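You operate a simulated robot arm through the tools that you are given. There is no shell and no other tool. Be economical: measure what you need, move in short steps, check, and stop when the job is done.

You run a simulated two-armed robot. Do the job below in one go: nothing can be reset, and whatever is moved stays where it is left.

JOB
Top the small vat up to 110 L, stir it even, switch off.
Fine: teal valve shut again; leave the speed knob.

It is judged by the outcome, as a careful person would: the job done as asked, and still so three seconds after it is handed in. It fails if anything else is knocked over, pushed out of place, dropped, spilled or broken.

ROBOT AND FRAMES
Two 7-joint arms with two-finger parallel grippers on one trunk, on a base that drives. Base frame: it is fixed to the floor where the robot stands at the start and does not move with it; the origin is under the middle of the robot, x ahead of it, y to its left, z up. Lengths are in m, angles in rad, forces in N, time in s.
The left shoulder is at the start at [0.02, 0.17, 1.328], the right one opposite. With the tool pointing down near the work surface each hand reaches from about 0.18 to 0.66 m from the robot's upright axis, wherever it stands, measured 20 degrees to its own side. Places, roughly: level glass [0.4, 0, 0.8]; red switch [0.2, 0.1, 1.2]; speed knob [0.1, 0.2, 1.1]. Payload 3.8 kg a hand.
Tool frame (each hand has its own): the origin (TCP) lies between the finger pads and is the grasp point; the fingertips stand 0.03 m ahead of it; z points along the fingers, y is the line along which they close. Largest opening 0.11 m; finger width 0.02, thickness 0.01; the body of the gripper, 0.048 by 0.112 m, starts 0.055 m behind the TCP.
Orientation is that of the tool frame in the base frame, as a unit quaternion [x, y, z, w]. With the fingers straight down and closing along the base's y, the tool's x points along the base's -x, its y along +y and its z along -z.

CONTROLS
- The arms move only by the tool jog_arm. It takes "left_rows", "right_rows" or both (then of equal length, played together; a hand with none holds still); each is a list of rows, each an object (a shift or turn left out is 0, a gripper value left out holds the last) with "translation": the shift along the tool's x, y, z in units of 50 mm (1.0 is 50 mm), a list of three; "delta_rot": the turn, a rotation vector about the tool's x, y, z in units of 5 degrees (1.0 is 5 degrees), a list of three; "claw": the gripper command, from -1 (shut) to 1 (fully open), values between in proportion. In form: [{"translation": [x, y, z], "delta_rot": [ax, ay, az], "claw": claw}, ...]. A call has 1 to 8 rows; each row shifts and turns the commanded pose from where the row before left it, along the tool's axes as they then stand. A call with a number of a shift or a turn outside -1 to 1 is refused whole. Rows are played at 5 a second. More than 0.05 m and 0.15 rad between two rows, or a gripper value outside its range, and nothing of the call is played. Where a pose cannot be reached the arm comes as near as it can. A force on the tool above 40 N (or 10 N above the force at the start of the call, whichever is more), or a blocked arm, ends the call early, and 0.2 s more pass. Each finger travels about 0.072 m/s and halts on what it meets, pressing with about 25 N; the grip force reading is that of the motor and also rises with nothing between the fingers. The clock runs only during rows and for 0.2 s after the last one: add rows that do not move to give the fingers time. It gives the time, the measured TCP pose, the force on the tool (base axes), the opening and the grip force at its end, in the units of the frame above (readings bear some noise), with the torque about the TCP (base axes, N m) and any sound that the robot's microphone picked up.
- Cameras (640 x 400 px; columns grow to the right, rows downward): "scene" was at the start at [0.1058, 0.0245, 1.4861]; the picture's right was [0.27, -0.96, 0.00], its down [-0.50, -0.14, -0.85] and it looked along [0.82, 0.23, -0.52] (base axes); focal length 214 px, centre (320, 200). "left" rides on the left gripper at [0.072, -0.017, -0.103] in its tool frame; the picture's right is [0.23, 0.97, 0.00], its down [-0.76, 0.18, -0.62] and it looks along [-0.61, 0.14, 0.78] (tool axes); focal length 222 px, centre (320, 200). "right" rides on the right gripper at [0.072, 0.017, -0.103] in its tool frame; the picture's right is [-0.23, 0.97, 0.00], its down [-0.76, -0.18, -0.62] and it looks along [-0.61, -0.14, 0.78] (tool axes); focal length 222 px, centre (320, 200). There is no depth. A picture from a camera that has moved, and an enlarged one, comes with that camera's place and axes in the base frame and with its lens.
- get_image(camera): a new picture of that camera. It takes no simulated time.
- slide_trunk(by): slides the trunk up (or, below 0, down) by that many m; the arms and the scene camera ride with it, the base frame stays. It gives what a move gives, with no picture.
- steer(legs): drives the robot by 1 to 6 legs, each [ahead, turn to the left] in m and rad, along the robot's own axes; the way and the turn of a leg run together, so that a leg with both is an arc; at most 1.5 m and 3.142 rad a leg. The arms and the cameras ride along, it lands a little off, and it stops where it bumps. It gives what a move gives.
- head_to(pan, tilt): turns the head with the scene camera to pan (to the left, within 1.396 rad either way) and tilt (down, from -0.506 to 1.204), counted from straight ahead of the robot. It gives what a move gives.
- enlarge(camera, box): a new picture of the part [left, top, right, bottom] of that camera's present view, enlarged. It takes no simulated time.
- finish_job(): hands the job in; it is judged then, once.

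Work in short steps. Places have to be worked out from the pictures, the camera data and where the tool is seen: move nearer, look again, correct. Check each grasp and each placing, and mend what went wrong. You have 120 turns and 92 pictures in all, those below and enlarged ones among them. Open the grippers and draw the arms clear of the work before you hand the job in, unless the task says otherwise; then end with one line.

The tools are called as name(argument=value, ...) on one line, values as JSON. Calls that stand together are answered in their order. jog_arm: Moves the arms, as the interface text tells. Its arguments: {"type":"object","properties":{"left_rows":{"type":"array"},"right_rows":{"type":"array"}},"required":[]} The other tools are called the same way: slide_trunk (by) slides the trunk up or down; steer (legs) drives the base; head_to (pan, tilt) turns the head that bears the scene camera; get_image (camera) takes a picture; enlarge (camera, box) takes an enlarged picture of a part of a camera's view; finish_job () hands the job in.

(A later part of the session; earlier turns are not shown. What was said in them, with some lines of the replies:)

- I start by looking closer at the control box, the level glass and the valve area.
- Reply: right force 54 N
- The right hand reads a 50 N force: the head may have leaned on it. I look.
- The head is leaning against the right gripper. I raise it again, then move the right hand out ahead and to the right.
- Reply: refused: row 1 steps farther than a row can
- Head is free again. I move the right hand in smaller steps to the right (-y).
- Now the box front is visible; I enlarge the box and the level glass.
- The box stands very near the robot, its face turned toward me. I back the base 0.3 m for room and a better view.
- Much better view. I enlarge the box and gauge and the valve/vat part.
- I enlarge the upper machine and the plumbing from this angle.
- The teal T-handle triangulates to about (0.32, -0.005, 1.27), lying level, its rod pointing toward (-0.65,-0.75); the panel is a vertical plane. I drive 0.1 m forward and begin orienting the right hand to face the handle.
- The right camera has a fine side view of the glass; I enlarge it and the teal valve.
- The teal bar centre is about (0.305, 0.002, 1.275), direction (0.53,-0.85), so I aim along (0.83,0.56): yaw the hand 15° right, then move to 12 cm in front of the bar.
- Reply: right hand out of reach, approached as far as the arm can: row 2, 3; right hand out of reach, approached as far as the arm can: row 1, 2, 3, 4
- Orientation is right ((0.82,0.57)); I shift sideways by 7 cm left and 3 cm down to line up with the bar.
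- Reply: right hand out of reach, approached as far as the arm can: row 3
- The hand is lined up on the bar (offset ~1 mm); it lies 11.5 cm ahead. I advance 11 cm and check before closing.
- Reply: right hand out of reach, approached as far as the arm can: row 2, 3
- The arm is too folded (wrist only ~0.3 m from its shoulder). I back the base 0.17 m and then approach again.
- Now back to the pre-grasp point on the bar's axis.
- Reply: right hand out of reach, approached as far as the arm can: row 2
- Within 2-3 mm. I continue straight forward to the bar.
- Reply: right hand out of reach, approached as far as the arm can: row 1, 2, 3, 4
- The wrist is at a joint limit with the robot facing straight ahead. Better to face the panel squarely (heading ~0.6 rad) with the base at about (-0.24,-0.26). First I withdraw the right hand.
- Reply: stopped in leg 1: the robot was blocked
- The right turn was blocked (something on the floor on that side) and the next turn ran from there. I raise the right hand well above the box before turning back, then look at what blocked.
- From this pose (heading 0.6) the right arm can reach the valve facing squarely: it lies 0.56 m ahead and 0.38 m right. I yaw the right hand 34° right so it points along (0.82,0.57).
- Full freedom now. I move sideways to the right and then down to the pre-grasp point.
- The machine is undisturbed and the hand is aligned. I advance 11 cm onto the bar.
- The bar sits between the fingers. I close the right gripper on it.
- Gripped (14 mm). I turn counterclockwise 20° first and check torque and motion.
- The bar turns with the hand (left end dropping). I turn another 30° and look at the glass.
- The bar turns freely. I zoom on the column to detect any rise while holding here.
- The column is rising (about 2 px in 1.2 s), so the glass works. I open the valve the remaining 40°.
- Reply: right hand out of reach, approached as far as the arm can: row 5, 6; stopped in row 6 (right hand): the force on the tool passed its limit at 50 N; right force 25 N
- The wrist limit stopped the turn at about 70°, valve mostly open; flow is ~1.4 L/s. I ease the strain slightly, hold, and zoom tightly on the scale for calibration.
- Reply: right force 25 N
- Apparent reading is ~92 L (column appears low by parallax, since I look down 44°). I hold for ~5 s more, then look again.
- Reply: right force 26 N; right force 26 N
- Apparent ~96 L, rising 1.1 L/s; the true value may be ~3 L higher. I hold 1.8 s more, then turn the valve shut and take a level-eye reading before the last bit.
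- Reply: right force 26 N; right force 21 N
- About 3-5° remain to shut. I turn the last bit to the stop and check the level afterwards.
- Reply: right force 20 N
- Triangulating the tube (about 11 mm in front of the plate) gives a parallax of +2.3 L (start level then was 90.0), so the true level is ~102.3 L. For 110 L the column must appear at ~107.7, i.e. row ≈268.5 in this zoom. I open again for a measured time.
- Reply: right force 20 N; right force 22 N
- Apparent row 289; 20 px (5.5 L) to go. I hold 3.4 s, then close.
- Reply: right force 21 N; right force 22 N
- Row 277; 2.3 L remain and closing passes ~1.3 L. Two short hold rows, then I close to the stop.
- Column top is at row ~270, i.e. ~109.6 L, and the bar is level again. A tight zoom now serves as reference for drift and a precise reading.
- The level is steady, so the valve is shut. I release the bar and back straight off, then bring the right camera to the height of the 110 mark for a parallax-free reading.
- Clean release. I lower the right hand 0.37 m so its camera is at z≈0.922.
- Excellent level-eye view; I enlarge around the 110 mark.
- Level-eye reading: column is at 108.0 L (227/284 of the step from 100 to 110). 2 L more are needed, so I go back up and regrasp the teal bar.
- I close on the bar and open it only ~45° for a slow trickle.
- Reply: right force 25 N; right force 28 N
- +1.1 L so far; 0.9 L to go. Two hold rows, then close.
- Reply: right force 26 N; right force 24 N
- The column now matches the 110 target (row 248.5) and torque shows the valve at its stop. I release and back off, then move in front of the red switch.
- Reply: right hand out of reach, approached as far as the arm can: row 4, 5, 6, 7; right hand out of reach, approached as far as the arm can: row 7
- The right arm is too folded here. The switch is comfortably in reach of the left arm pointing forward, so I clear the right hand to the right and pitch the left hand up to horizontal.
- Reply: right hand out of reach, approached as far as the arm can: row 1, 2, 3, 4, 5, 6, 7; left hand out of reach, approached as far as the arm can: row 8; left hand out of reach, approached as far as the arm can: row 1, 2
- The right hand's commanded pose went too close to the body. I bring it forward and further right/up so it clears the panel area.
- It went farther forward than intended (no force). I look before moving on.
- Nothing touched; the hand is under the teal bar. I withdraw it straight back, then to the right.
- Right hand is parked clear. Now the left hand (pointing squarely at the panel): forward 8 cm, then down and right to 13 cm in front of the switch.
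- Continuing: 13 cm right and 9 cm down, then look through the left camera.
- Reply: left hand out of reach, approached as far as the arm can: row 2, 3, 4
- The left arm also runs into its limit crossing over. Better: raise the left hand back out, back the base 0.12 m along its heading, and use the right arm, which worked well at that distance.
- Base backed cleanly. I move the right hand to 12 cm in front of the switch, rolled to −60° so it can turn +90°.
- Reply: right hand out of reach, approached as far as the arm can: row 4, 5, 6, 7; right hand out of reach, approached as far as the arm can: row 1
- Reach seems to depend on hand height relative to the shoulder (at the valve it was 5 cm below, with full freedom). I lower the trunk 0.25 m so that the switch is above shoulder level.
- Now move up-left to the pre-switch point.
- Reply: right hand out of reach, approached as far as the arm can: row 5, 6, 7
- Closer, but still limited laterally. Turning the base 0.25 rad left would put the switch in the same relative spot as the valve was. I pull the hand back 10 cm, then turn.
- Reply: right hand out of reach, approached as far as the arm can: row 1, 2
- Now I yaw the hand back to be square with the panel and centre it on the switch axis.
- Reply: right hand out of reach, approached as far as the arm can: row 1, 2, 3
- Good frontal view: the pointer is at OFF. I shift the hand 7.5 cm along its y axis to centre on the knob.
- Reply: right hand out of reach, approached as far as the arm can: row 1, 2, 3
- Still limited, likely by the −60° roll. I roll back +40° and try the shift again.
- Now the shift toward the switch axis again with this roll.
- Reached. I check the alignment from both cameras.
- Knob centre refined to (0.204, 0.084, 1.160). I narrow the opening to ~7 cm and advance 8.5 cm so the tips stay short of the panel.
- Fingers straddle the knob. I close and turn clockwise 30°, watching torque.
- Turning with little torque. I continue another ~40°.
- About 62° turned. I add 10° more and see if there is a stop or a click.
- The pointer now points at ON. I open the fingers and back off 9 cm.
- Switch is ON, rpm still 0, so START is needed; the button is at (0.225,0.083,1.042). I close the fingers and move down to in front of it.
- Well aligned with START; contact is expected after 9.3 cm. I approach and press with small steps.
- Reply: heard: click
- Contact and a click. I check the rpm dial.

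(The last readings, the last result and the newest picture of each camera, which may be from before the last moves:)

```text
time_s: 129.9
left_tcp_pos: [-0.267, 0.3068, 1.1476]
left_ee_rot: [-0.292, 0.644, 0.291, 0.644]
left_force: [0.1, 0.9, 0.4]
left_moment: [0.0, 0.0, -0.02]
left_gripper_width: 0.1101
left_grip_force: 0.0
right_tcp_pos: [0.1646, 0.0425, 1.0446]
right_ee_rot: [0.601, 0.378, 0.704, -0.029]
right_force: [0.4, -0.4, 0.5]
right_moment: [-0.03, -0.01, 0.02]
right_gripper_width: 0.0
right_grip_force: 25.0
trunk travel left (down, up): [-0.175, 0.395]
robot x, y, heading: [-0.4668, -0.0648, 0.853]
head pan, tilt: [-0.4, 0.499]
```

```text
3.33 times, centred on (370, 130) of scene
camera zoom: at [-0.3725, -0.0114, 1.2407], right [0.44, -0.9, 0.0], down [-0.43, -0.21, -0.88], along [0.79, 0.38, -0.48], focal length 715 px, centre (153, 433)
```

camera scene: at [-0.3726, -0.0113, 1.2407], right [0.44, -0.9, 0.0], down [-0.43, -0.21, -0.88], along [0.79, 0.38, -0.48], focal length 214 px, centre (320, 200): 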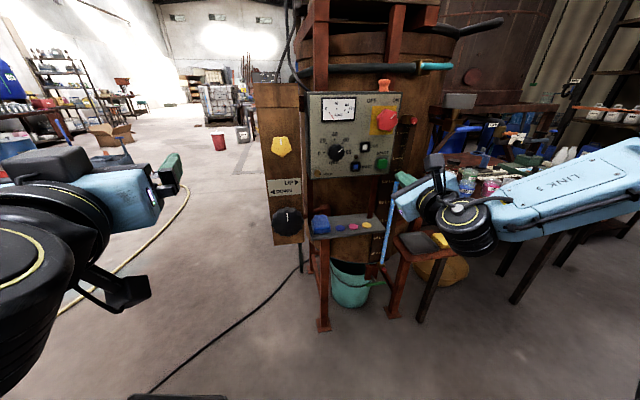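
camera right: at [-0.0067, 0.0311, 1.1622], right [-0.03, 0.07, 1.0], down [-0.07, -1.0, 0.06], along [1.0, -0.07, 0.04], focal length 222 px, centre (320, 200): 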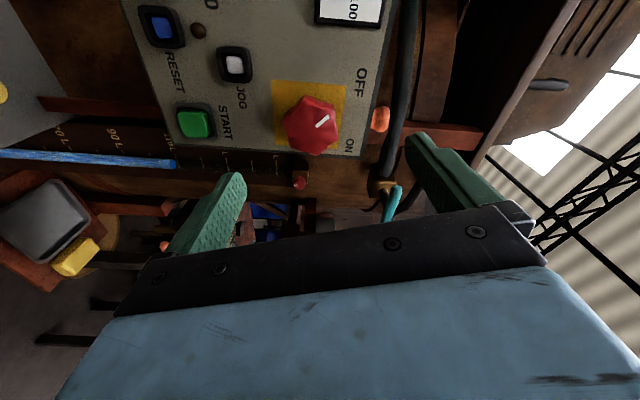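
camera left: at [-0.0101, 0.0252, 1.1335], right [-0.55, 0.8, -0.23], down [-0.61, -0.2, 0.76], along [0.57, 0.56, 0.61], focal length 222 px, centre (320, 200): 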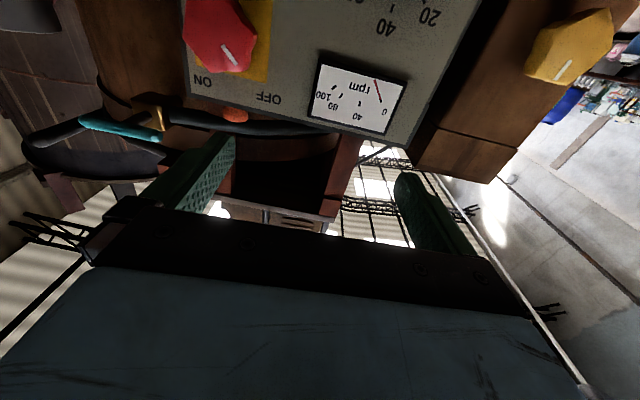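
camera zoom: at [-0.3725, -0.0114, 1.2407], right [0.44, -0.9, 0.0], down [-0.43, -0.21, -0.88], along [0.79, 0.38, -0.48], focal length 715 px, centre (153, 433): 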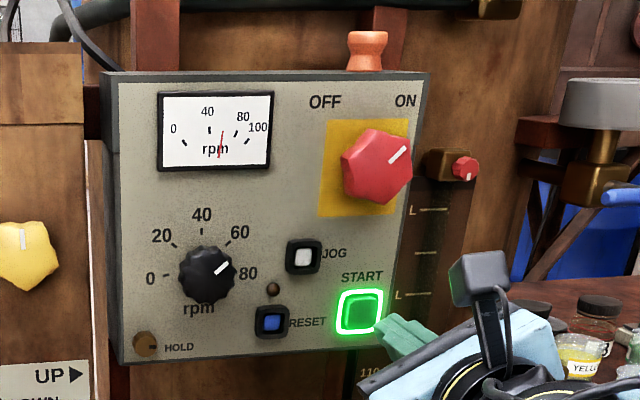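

The mixer runs (START ring lit, ~60 rpm). The glass column was streaky from the topping-up, so evenness should show there. While it stirs, I move back in front of the switch.

jog_arm(right_rows=[{"translation": [0, 0, -0.6]}, {"translation": [0, 0, -0.4]}, {"translation": [0.53, 0.24, 0]}, {"translation": [0.53, 0.24, 0]}, {"translation": [0.53, 0.24, 0]}, {"translation": [0.53, 0.24, 0]}, {"claw": 0.35}, {}])

jog_arm(right_rows=[{}, {}, {}, {}, {}, {}, {}, {}])

enlarge(camera="scene", box=[310, 70, 430, 270])

```text
time_s: 131.7
left_tcp_pos: [-0.2666, 0.3062, 1.1477]
left_ee_rot: [-0.293, 0.644, 0.291, 0.644]
left_force: [-0.1, -0.5, -0.4]
left_moment: [-0.01, 0.02, -0.04]
left_gripper_width: 0.1101
left_grip_force: 0.1
right_tcp_pos: [0.1172, 0.0238, 1.1594]
right_ee_rot: [0.601, 0.379, 0.703, -0.029]
right_force: [-0.6, 0.8, -0.1]
right_moment: [0.01, -0.02, 0.02]
right_gripper_width: 0.0743
right_grip_force: 0.1
trunk travel left (down, up): [-0.175, 0.395]
robot x, y, heading: [-0.4704, -0.0682, 0.848]
head pan, tilt: [-0.4, 0.499]
```

```text
time_s: 133.5
left_tcp_pos: [-0.2664, 0.3066, 1.1478]
left_ee_rot: [-0.292, 0.644, 0.291, 0.644]
left_force: [1.1, -0.2, 0.6]
left_moment: [0.03, 0.0, -0.04]
left_gripper_width: 0.1099
left_grip_force: 0.0
right_tcp_pos: [0.1174, 0.0227, 1.1602]
right_ee_rot: [0.601, 0.379, 0.703, -0.029]
right_force: [-0.4, -0.6, -0.6]
right_moment: [0.01, -0.01, 0.01]
right_gripper_width: 0.0743
right_grip_force: 0.1
trunk travel left (down, up): [-0.175, 0.395]
robot x, y, heading: [-0.4649, -0.0684, 0.851]
head pan, tilt: [-0.4, 0.499]
```

```text
2.00 times, centred on (370, 170) of scene
camera zoom: at [-0.3724, -0.0113, 1.2407], right [0.44, -0.9, 0.0], down [-0.43, -0.21, -0.88], along [0.79, 0.38, -0.48], focal length 429 px, centre (220, 260)
```

zoom: 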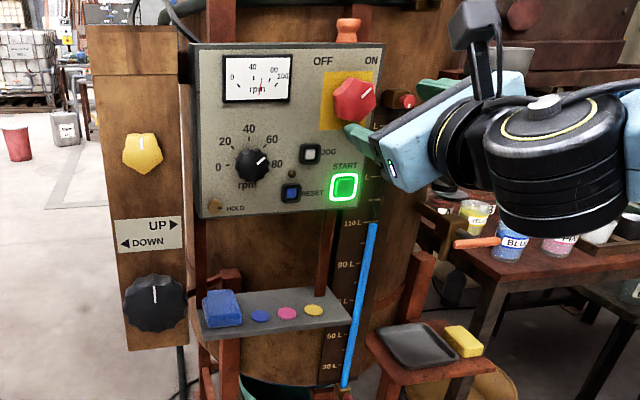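

Running at ~70 rpm. I let it stir ~7 s more, then zoom on the column for streaks.

jog_arm(right_rows=[{}, {}, {}, {}, {}, {}, {}, {}])

jog_arm(right_rows=[{}, {}, {}, {}, {}, {}, {}, {}])

jog_arm(right_rows=[{}, {}, {}, {}, {}, {}, {}, {}])

jog_arm(right_rows=[{}, {}, {}, {}, {}, {}, {}, {}])

enlarge(camera="scene", box=[366, 170, 406, 230])

```text
time_s: 135.3
left_tcp_pos: [-0.2669, 0.3061, 1.1481]
left_ee_rot: [-0.293, 0.644, 0.291, 0.644]
left_force: [0.4, -0.3, 0.6]
left_moment: [-0.02, -0.01, -0.01]
left_gripper_width: 0.1101
left_grip_force: 0.1
right_tcp_pos: [0.1177, 0.0233, 1.1599]
right_ee_rot: [0.601, 0.379, 0.703, -0.029]
right_force: [0.0, 0.0, 0.0]
right_moment: [-0.01, -0.02, -0.02]
right_gripper_width: 0.0742
right_grip_force: 0.0
trunk travel left (down, up): [-0.175, 0.395]
robot x, y, heading: [-0.4641, -0.0648, 0.851]
head pan, tilt: [-0.4, 0.499]
```

```text
time_s: 137.1
left_tcp_pos: [-0.2677, 0.3058, 1.1467]
left_ee_rot: [-0.294, 0.644, 0.291, 0.644]
left_force: [0.3, -0.2, 0.3]
left_moment: [-0.03, -0.01, 0.0]
left_gripper_width: 0.1099
left_grip_force: 0.0
right_tcp_pos: [0.1162, 0.024, 1.1587]
right_ee_rot: [0.601, 0.379, 0.703, -0.03]
right_force: [-0.3, -0.2, -0.3]
right_moment: [0.0, -0.02, 0.0]
right_gripper_width: 0.0743
right_grip_force: 0.1
trunk travel left (down, up): [-0.175, 0.395]
robot x, y, heading: [-0.4691, -0.0683, 0.855]
head pan, tilt: [-0.4, 0.499]
```

```text
time_s: 138.9
left_tcp_pos: [-0.2685, 0.3067, 1.1483]
left_ee_rot: [-0.293, 0.644, 0.293, 0.644]
left_force: [0.1, 0.6, 0.1]
left_moment: [0.01, 0.0, 0.03]
left_gripper_width: 0.1101
left_grip_force: 0.2
right_tcp_pos: [0.1162, 0.0239, 1.1597]
right_ee_rot: [0.601, 0.379, 0.703, -0.03]
right_force: [0.3, 1.0, 0.6]
right_moment: [-0.01, -0.02, 0.01]
right_gripper_width: 0.0741
right_grip_force: 0.0
trunk travel left (down, up): [-0.175, 0.395]
robot x, y, heading: [-0.4667, -0.0672, 0.853]
head pan, tilt: [-0.4, 0.499]
```

```text
time_s: 140.7
left_tcp_pos: [-0.268, 0.3066, 1.1489]
left_ee_rot: [-0.293, 0.644, 0.292, 0.644]
left_force: [0.0, -0.2, 0.0]
left_moment: [-0.01, 0.0, 0.0]
left_gripper_width: 0.11
left_grip_force: 0.0
right_tcp_pos: [0.1173, 0.024, 1.1591]
right_ee_rot: [0.601, 0.379, 0.703, -0.029]
right_force: [-0.4, 0.8, -0.6]
right_moment: [-0.01, -0.01, -0.03]
right_gripper_width: 0.0744
right_grip_force: 0.0
trunk travel left (down, up): [-0.175, 0.395]
robot x, y, heading: [-0.4635, -0.0638, 0.85]
head pan, tilt: [-0.4, 0.499]
```

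```text
6.67 times, centred on (386, 200) of scene
camera zoom: at [-0.3724, -0.0113, 1.2407], right [0.44, -0.9, 0.0], down [-0.43, -0.21, -0.88], along [0.79, 0.38, -0.48], focal length 1430 px, centre (-120, 200)
```

zoom: 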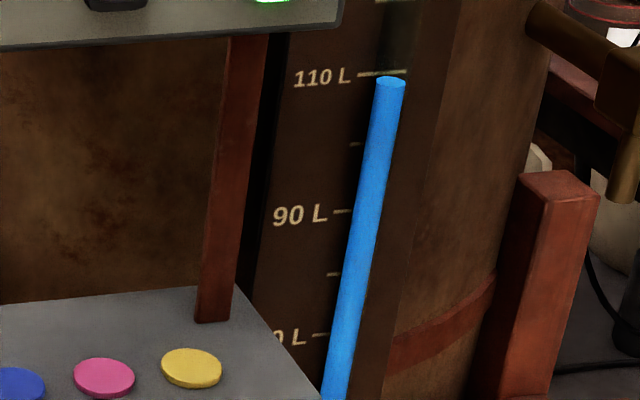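

The column is an even blue, at 110 L. I give it a couple more seconds while going back onto the switch, then turn it to OFF.

jog_arm(right_rows=[{}, {}, {"translation": [0, 0, 0.6]}, {"translation": [0, 0, 0.6]}, {"translation": [0, 0, 0.58]}, {"claw": -1}, {"claw": -1}, {"claw": -1}])

jog_arm(right_rows=[{"delta_rot": [0, 0, -1]}, {"delta_rot": [0, 0, -1]}, {"delta_rot": [0, 0, -1]}, {"delta_rot": [0, 0, -1]}, {"delta_rot": [0, 0, -1]}, {"delta_rot": [0, 0, -1]}, {"delta_rot": [0, 0, -1]}, {"delta_rot": [0, 0, -1]}])

jog_arm(right_rows=[{"delta_rot": [0, 0, -1]}, {"delta_rot": [0, 0, -1]}, {"delta_rot": [0, 0, -1]}, {"delta_rot": [0, 0, -1]}, {"delta_rot": [0, 0, -1]}, {"delta_rot": [0, 0, -1]}, {"delta_rot": [0, 0, -1]}, {"delta_rot": [0, 0, -0.5]}])

enlarge(camera="scene", box=[300, 70, 440, 190])

```text
time_s: 142.5
left_tcp_pos: [-0.2675, 0.3057, 1.1474]
left_ee_rot: [-0.293, 0.644, 0.293, 0.643]
left_force: [-0.3, 0.4, 0.5]
left_moment: [0.0, -0.01, 0.0]
left_gripper_width: 0.1098
left_grip_force: 0.1
right_tcp_pos: [0.1926, 0.073, 1.1572]
right_ee_rot: [0.601, 0.379, 0.703, -0.03]
right_force: [7.0, 2.0, 2.8]
right_moment: [-0.33, 0.45, 0.61]
right_gripper_width: 0.0499
right_grip_force: 45.3
trunk travel left (down, up): [-0.175, 0.395]
robot x, y, heading: [-0.4637, -0.0657, 0.851]
head pan, tilt: [-0.4, 0.499]
```

```text
time_s: 144.3
left_tcp_pos: [-0.2667, 0.3065, 1.1477]
left_ee_rot: [-0.293, 0.644, 0.292, 0.644]
left_force: [0.4, 0.0, 0.9]
left_moment: [-0.02, 0.05, 0.03]
left_gripper_width: 0.1099
left_grip_force: 0.0
right_tcp_pos: [0.1908, 0.073, 1.1589]
right_ee_rot: [0.436, 0.561, 0.671, 0.214]
right_force: [2.0, 0.7, -3.3]
right_moment: [0.25, -0.35, 0.0]
right_gripper_width: 0.0491
right_grip_force: 45.5
trunk travel left (down, up): [-0.175, 0.395]
robot x, y, heading: [-0.4649, -0.0697, 0.856]
head pan, tilt: [-0.4, 0.499]
```

```text
time_s: 146.1
left_tcp_pos: [-0.2655, 0.3069, 1.1477]
left_ee_rot: [-0.292, 0.644, 0.292, 0.644]
left_force: [0.0, 0.5, -0.2]
left_moment: [-0.02, 0.01, -0.02]
left_gripper_width: 0.1102
left_grip_force: 0.0
right_tcp_pos: [0.1913, 0.0738, 1.159]
right_ee_rot: [0.231, 0.672, 0.567, 0.417]
right_force: [0.4, 0.3, -8.8]
right_moment: [0.5, -0.7, -0.45]
right_gripper_width: 0.0499
right_grip_force: 45.3
trunk travel left (down, up): [-0.175, 0.395]
robot x, y, heading: [-0.4674, -0.0676, 0.862]
head pan, tilt: [-0.4, 0.499]
```

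```text
3.33 times, centred on (370, 130) of scene
camera zoom: at [-0.3717, -0.011, 1.2406], right [0.44, -0.9, 0.0], down [-0.43, -0.21, -0.88], along [0.79, 0.38, -0.48], focal length 715 px, centre (153, 433)
```

zoom: 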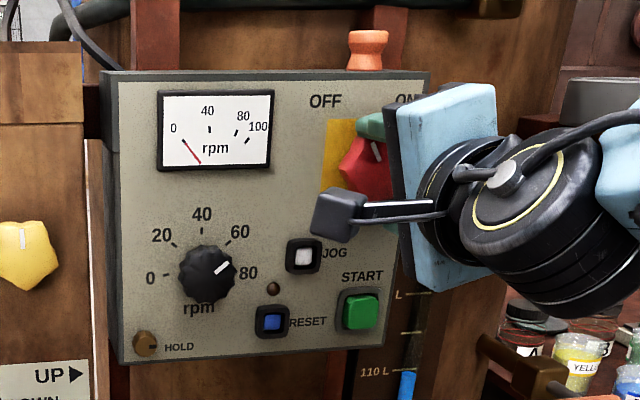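

Stopped: rpm 0 and lamp out. The pointer looks a touch short of its original OFF angle, so I turn a bit further to the stop and release.

jog_arm(right_rows=[{"delta_rot": [0, 0, -1]}, {"delta_rot": [0, 0, -1]}, {"delta_rot": [0, 0, -0.6]}, {}])

jog_arm(right_rows=[{"claw": 0.5}, {"claw": 0.5}, {"claw": 0.5}, {"translation": [0, 0, -0.6]}, {"translation": [0, 0, -0.6]}, {"translation": [0, 0, -0.6]}, {}])

enlarge(camera="scene", box=[300, 50, 440, 190])

```text
time_s: 147.1
left_tcp_pos: [-0.2671, 0.3071, 1.1487]
left_ee_rot: [-0.293, 0.645, 0.291, 0.643]
left_force: [-0.5, -1.4, 0.4]
left_moment: [-0.05, -0.01, 0.04]
left_gripper_width: 0.1102
left_grip_force: 0.0
right_tcp_pos: [0.1911, 0.073, 1.1578]
right_ee_rot: [0.154, 0.694, 0.516, 0.477]
right_force: [-0.2, 0.9, -11.9]
right_moment: [0.8, -0.37, -0.18]
right_gripper_width: 0.0499
right_grip_force: 45.4
trunk travel left (down, up): [-0.175, 0.395]
robot x, y, heading: [-0.4637, -0.0663, 0.851]
head pan, tilt: [-0.4, 0.499]
```

```text
time_s: 148.7
left_tcp_pos: [-0.2678, 0.3063, 1.1472]
left_ee_rot: [-0.292, 0.644, 0.291, 0.644]
left_force: [-0.2, -0.2, 0.3]
left_moment: [-0.01, -0.02, -0.01]
left_gripper_width: 0.1102
left_grip_force: 0.1
right_tcp_pos: [0.1172, 0.022, 1.1594]
right_ee_rot: [0.154, 0.693, 0.516, 0.479]
right_force: [-0.3, 0.2, -0.7]
right_moment: [0.01, -0.01, 0.01]
right_gripper_width: 0.0825
right_grip_force: 0.0
trunk travel left (down, up): [-0.175, 0.395]
robot x, y, heading: [-0.4637, -0.0685, 0.85]
head pan, tilt: [-0.4, 0.499]
```

```text
2.86 times, centred on (370, 120) of scene
camera zoom: at [-0.3722, -0.0111, 1.2406], right [0.44, -0.9, 0.0], down [-0.43, -0.21, -0.88], along [0.79, 0.38, -0.48], focal length 613 px, centre (177, 429)
```

zoom: 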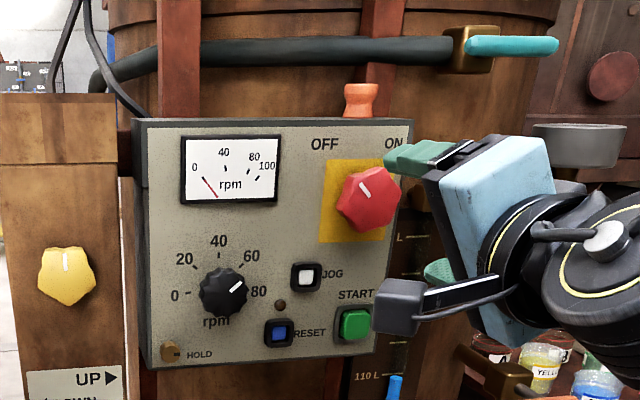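

Everything is off with the pointer at OFF and the speed knob untouched. I draw the right hand back and to the right, open fully, and make a final check.

jog_arm(right_rows=[{"translation": [0, 0, -0.7], "claw": 1}, {"translation": [-0.5, 0, -0.5]}, {"translation": [-0.6, -0.3, 0]}, {"translation": [-0.6, -0.3, 0]}, {"translation": [-0.6, -0.3, 0]}, {}])

get_image(camera="scene")

enlarge(camera="scene", box=[366, 170, 406, 230])

```text
time_s: 150.1
left_tcp_pos: [-0.2674, 0.3063, 1.148]
left_ee_rot: [-0.294, 0.644, 0.292, 0.644]
left_force: [0.7, 0.9, -0.2]
left_moment: [0.0, -0.01, -0.01]
left_gripper_width: 0.1104
left_grip_force: 0.0
right_tcp_pos: [0.1539, -0.1078, 1.1867]
right_ee_rot: [0.154, 0.693, 0.516, 0.478]
right_force: [-0.5, -0.4, 0.9]
right_moment: [0.0, -0.01, 0.01]
right_gripper_width: 0.1099
right_grip_force: 0.1
right hand out of reach, approached as far as the arm can: row 1, 2
trunk travel left (down, up): [-0.175, 0.395]
robot x, y, heading: [-0.4666, -0.0673, 0.853]
head pan, tilt: [-0.4, 0.499]
```

```text
13 pictures are left
camera scene: at [-0.3726, -0.0111, 1.2407], right [0.44, -0.9, 0.0], down [-0.43, -0.21, -0.88], along [0.79, 0.38, -0.48], focal length 214 px, centre (320, 200)
```

scene: 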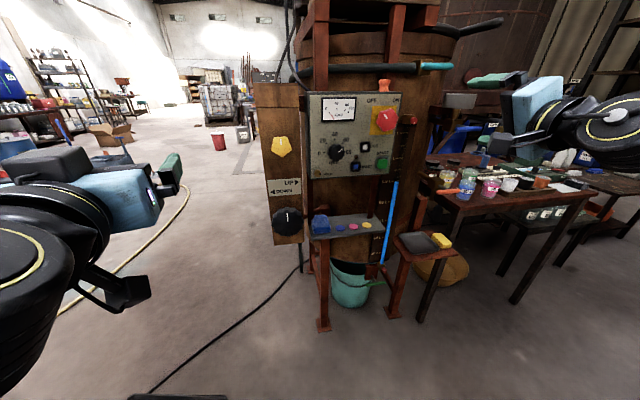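

```text
6.67 times, centred on (386, 200) of scene
camera zoom: at [-0.3726, -0.0111, 1.2407], right [0.44, -0.9, 0.0], down [-0.43, -0.21, -0.88], along [0.79, 0.38, -0.48], focal length 1430 px, centre (-120, 200)
```

zoom: 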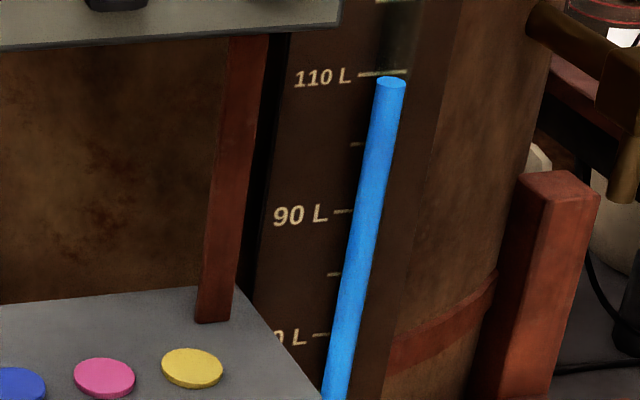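

Level holds at 110. One close-up to make sure the column is truly even.

enlarge(camera="scene", box=[384, 178, 400, 194])

enlarge(camera="scene", box=[376, 210, 400, 270])

```text
16.00 times, centred on (392, 186) of scene
camera zoom: at [-0.3726, -0.0111, 1.2407], right [0.44, -0.9, 0.0], down [-0.43, -0.21, -0.88], along [0.79, 0.38, -0.48], focal length 3432 px, centre (-832, 424)
```

zoom: 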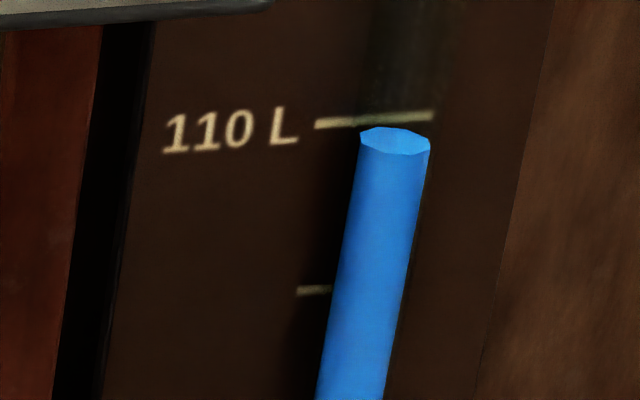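

```text
6.67 times, centred on (388, 240) of scene
camera zoom: at [-0.3726, -0.0111, 1.2407], right [0.44, -0.9, 0.0], down [-0.43, -0.21, -0.88], along [0.79, 0.38, -0.48], focal length 1430 px, centre (-133, -67)
```

zoom: 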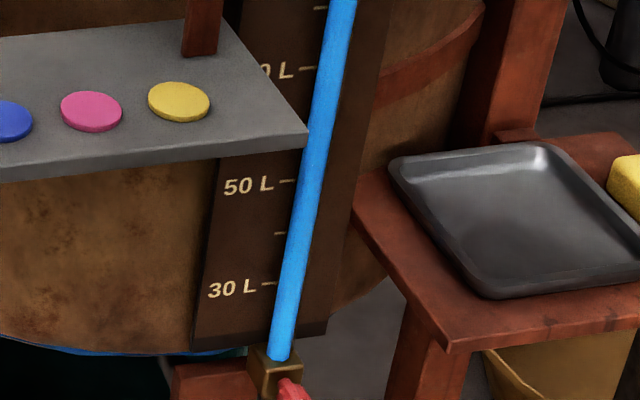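

The column is an even blue, steady at about 110 L. The valve is shut, the mixer is off, and the hands are open and clear, so I hand the job in.

finish_job()

```text
The job is handed in.
```

The small vat is topped up to about 110 L and stirred to an even colour. The teal valve is shut again, the mixer is switched off, and the speed knob was not touched.
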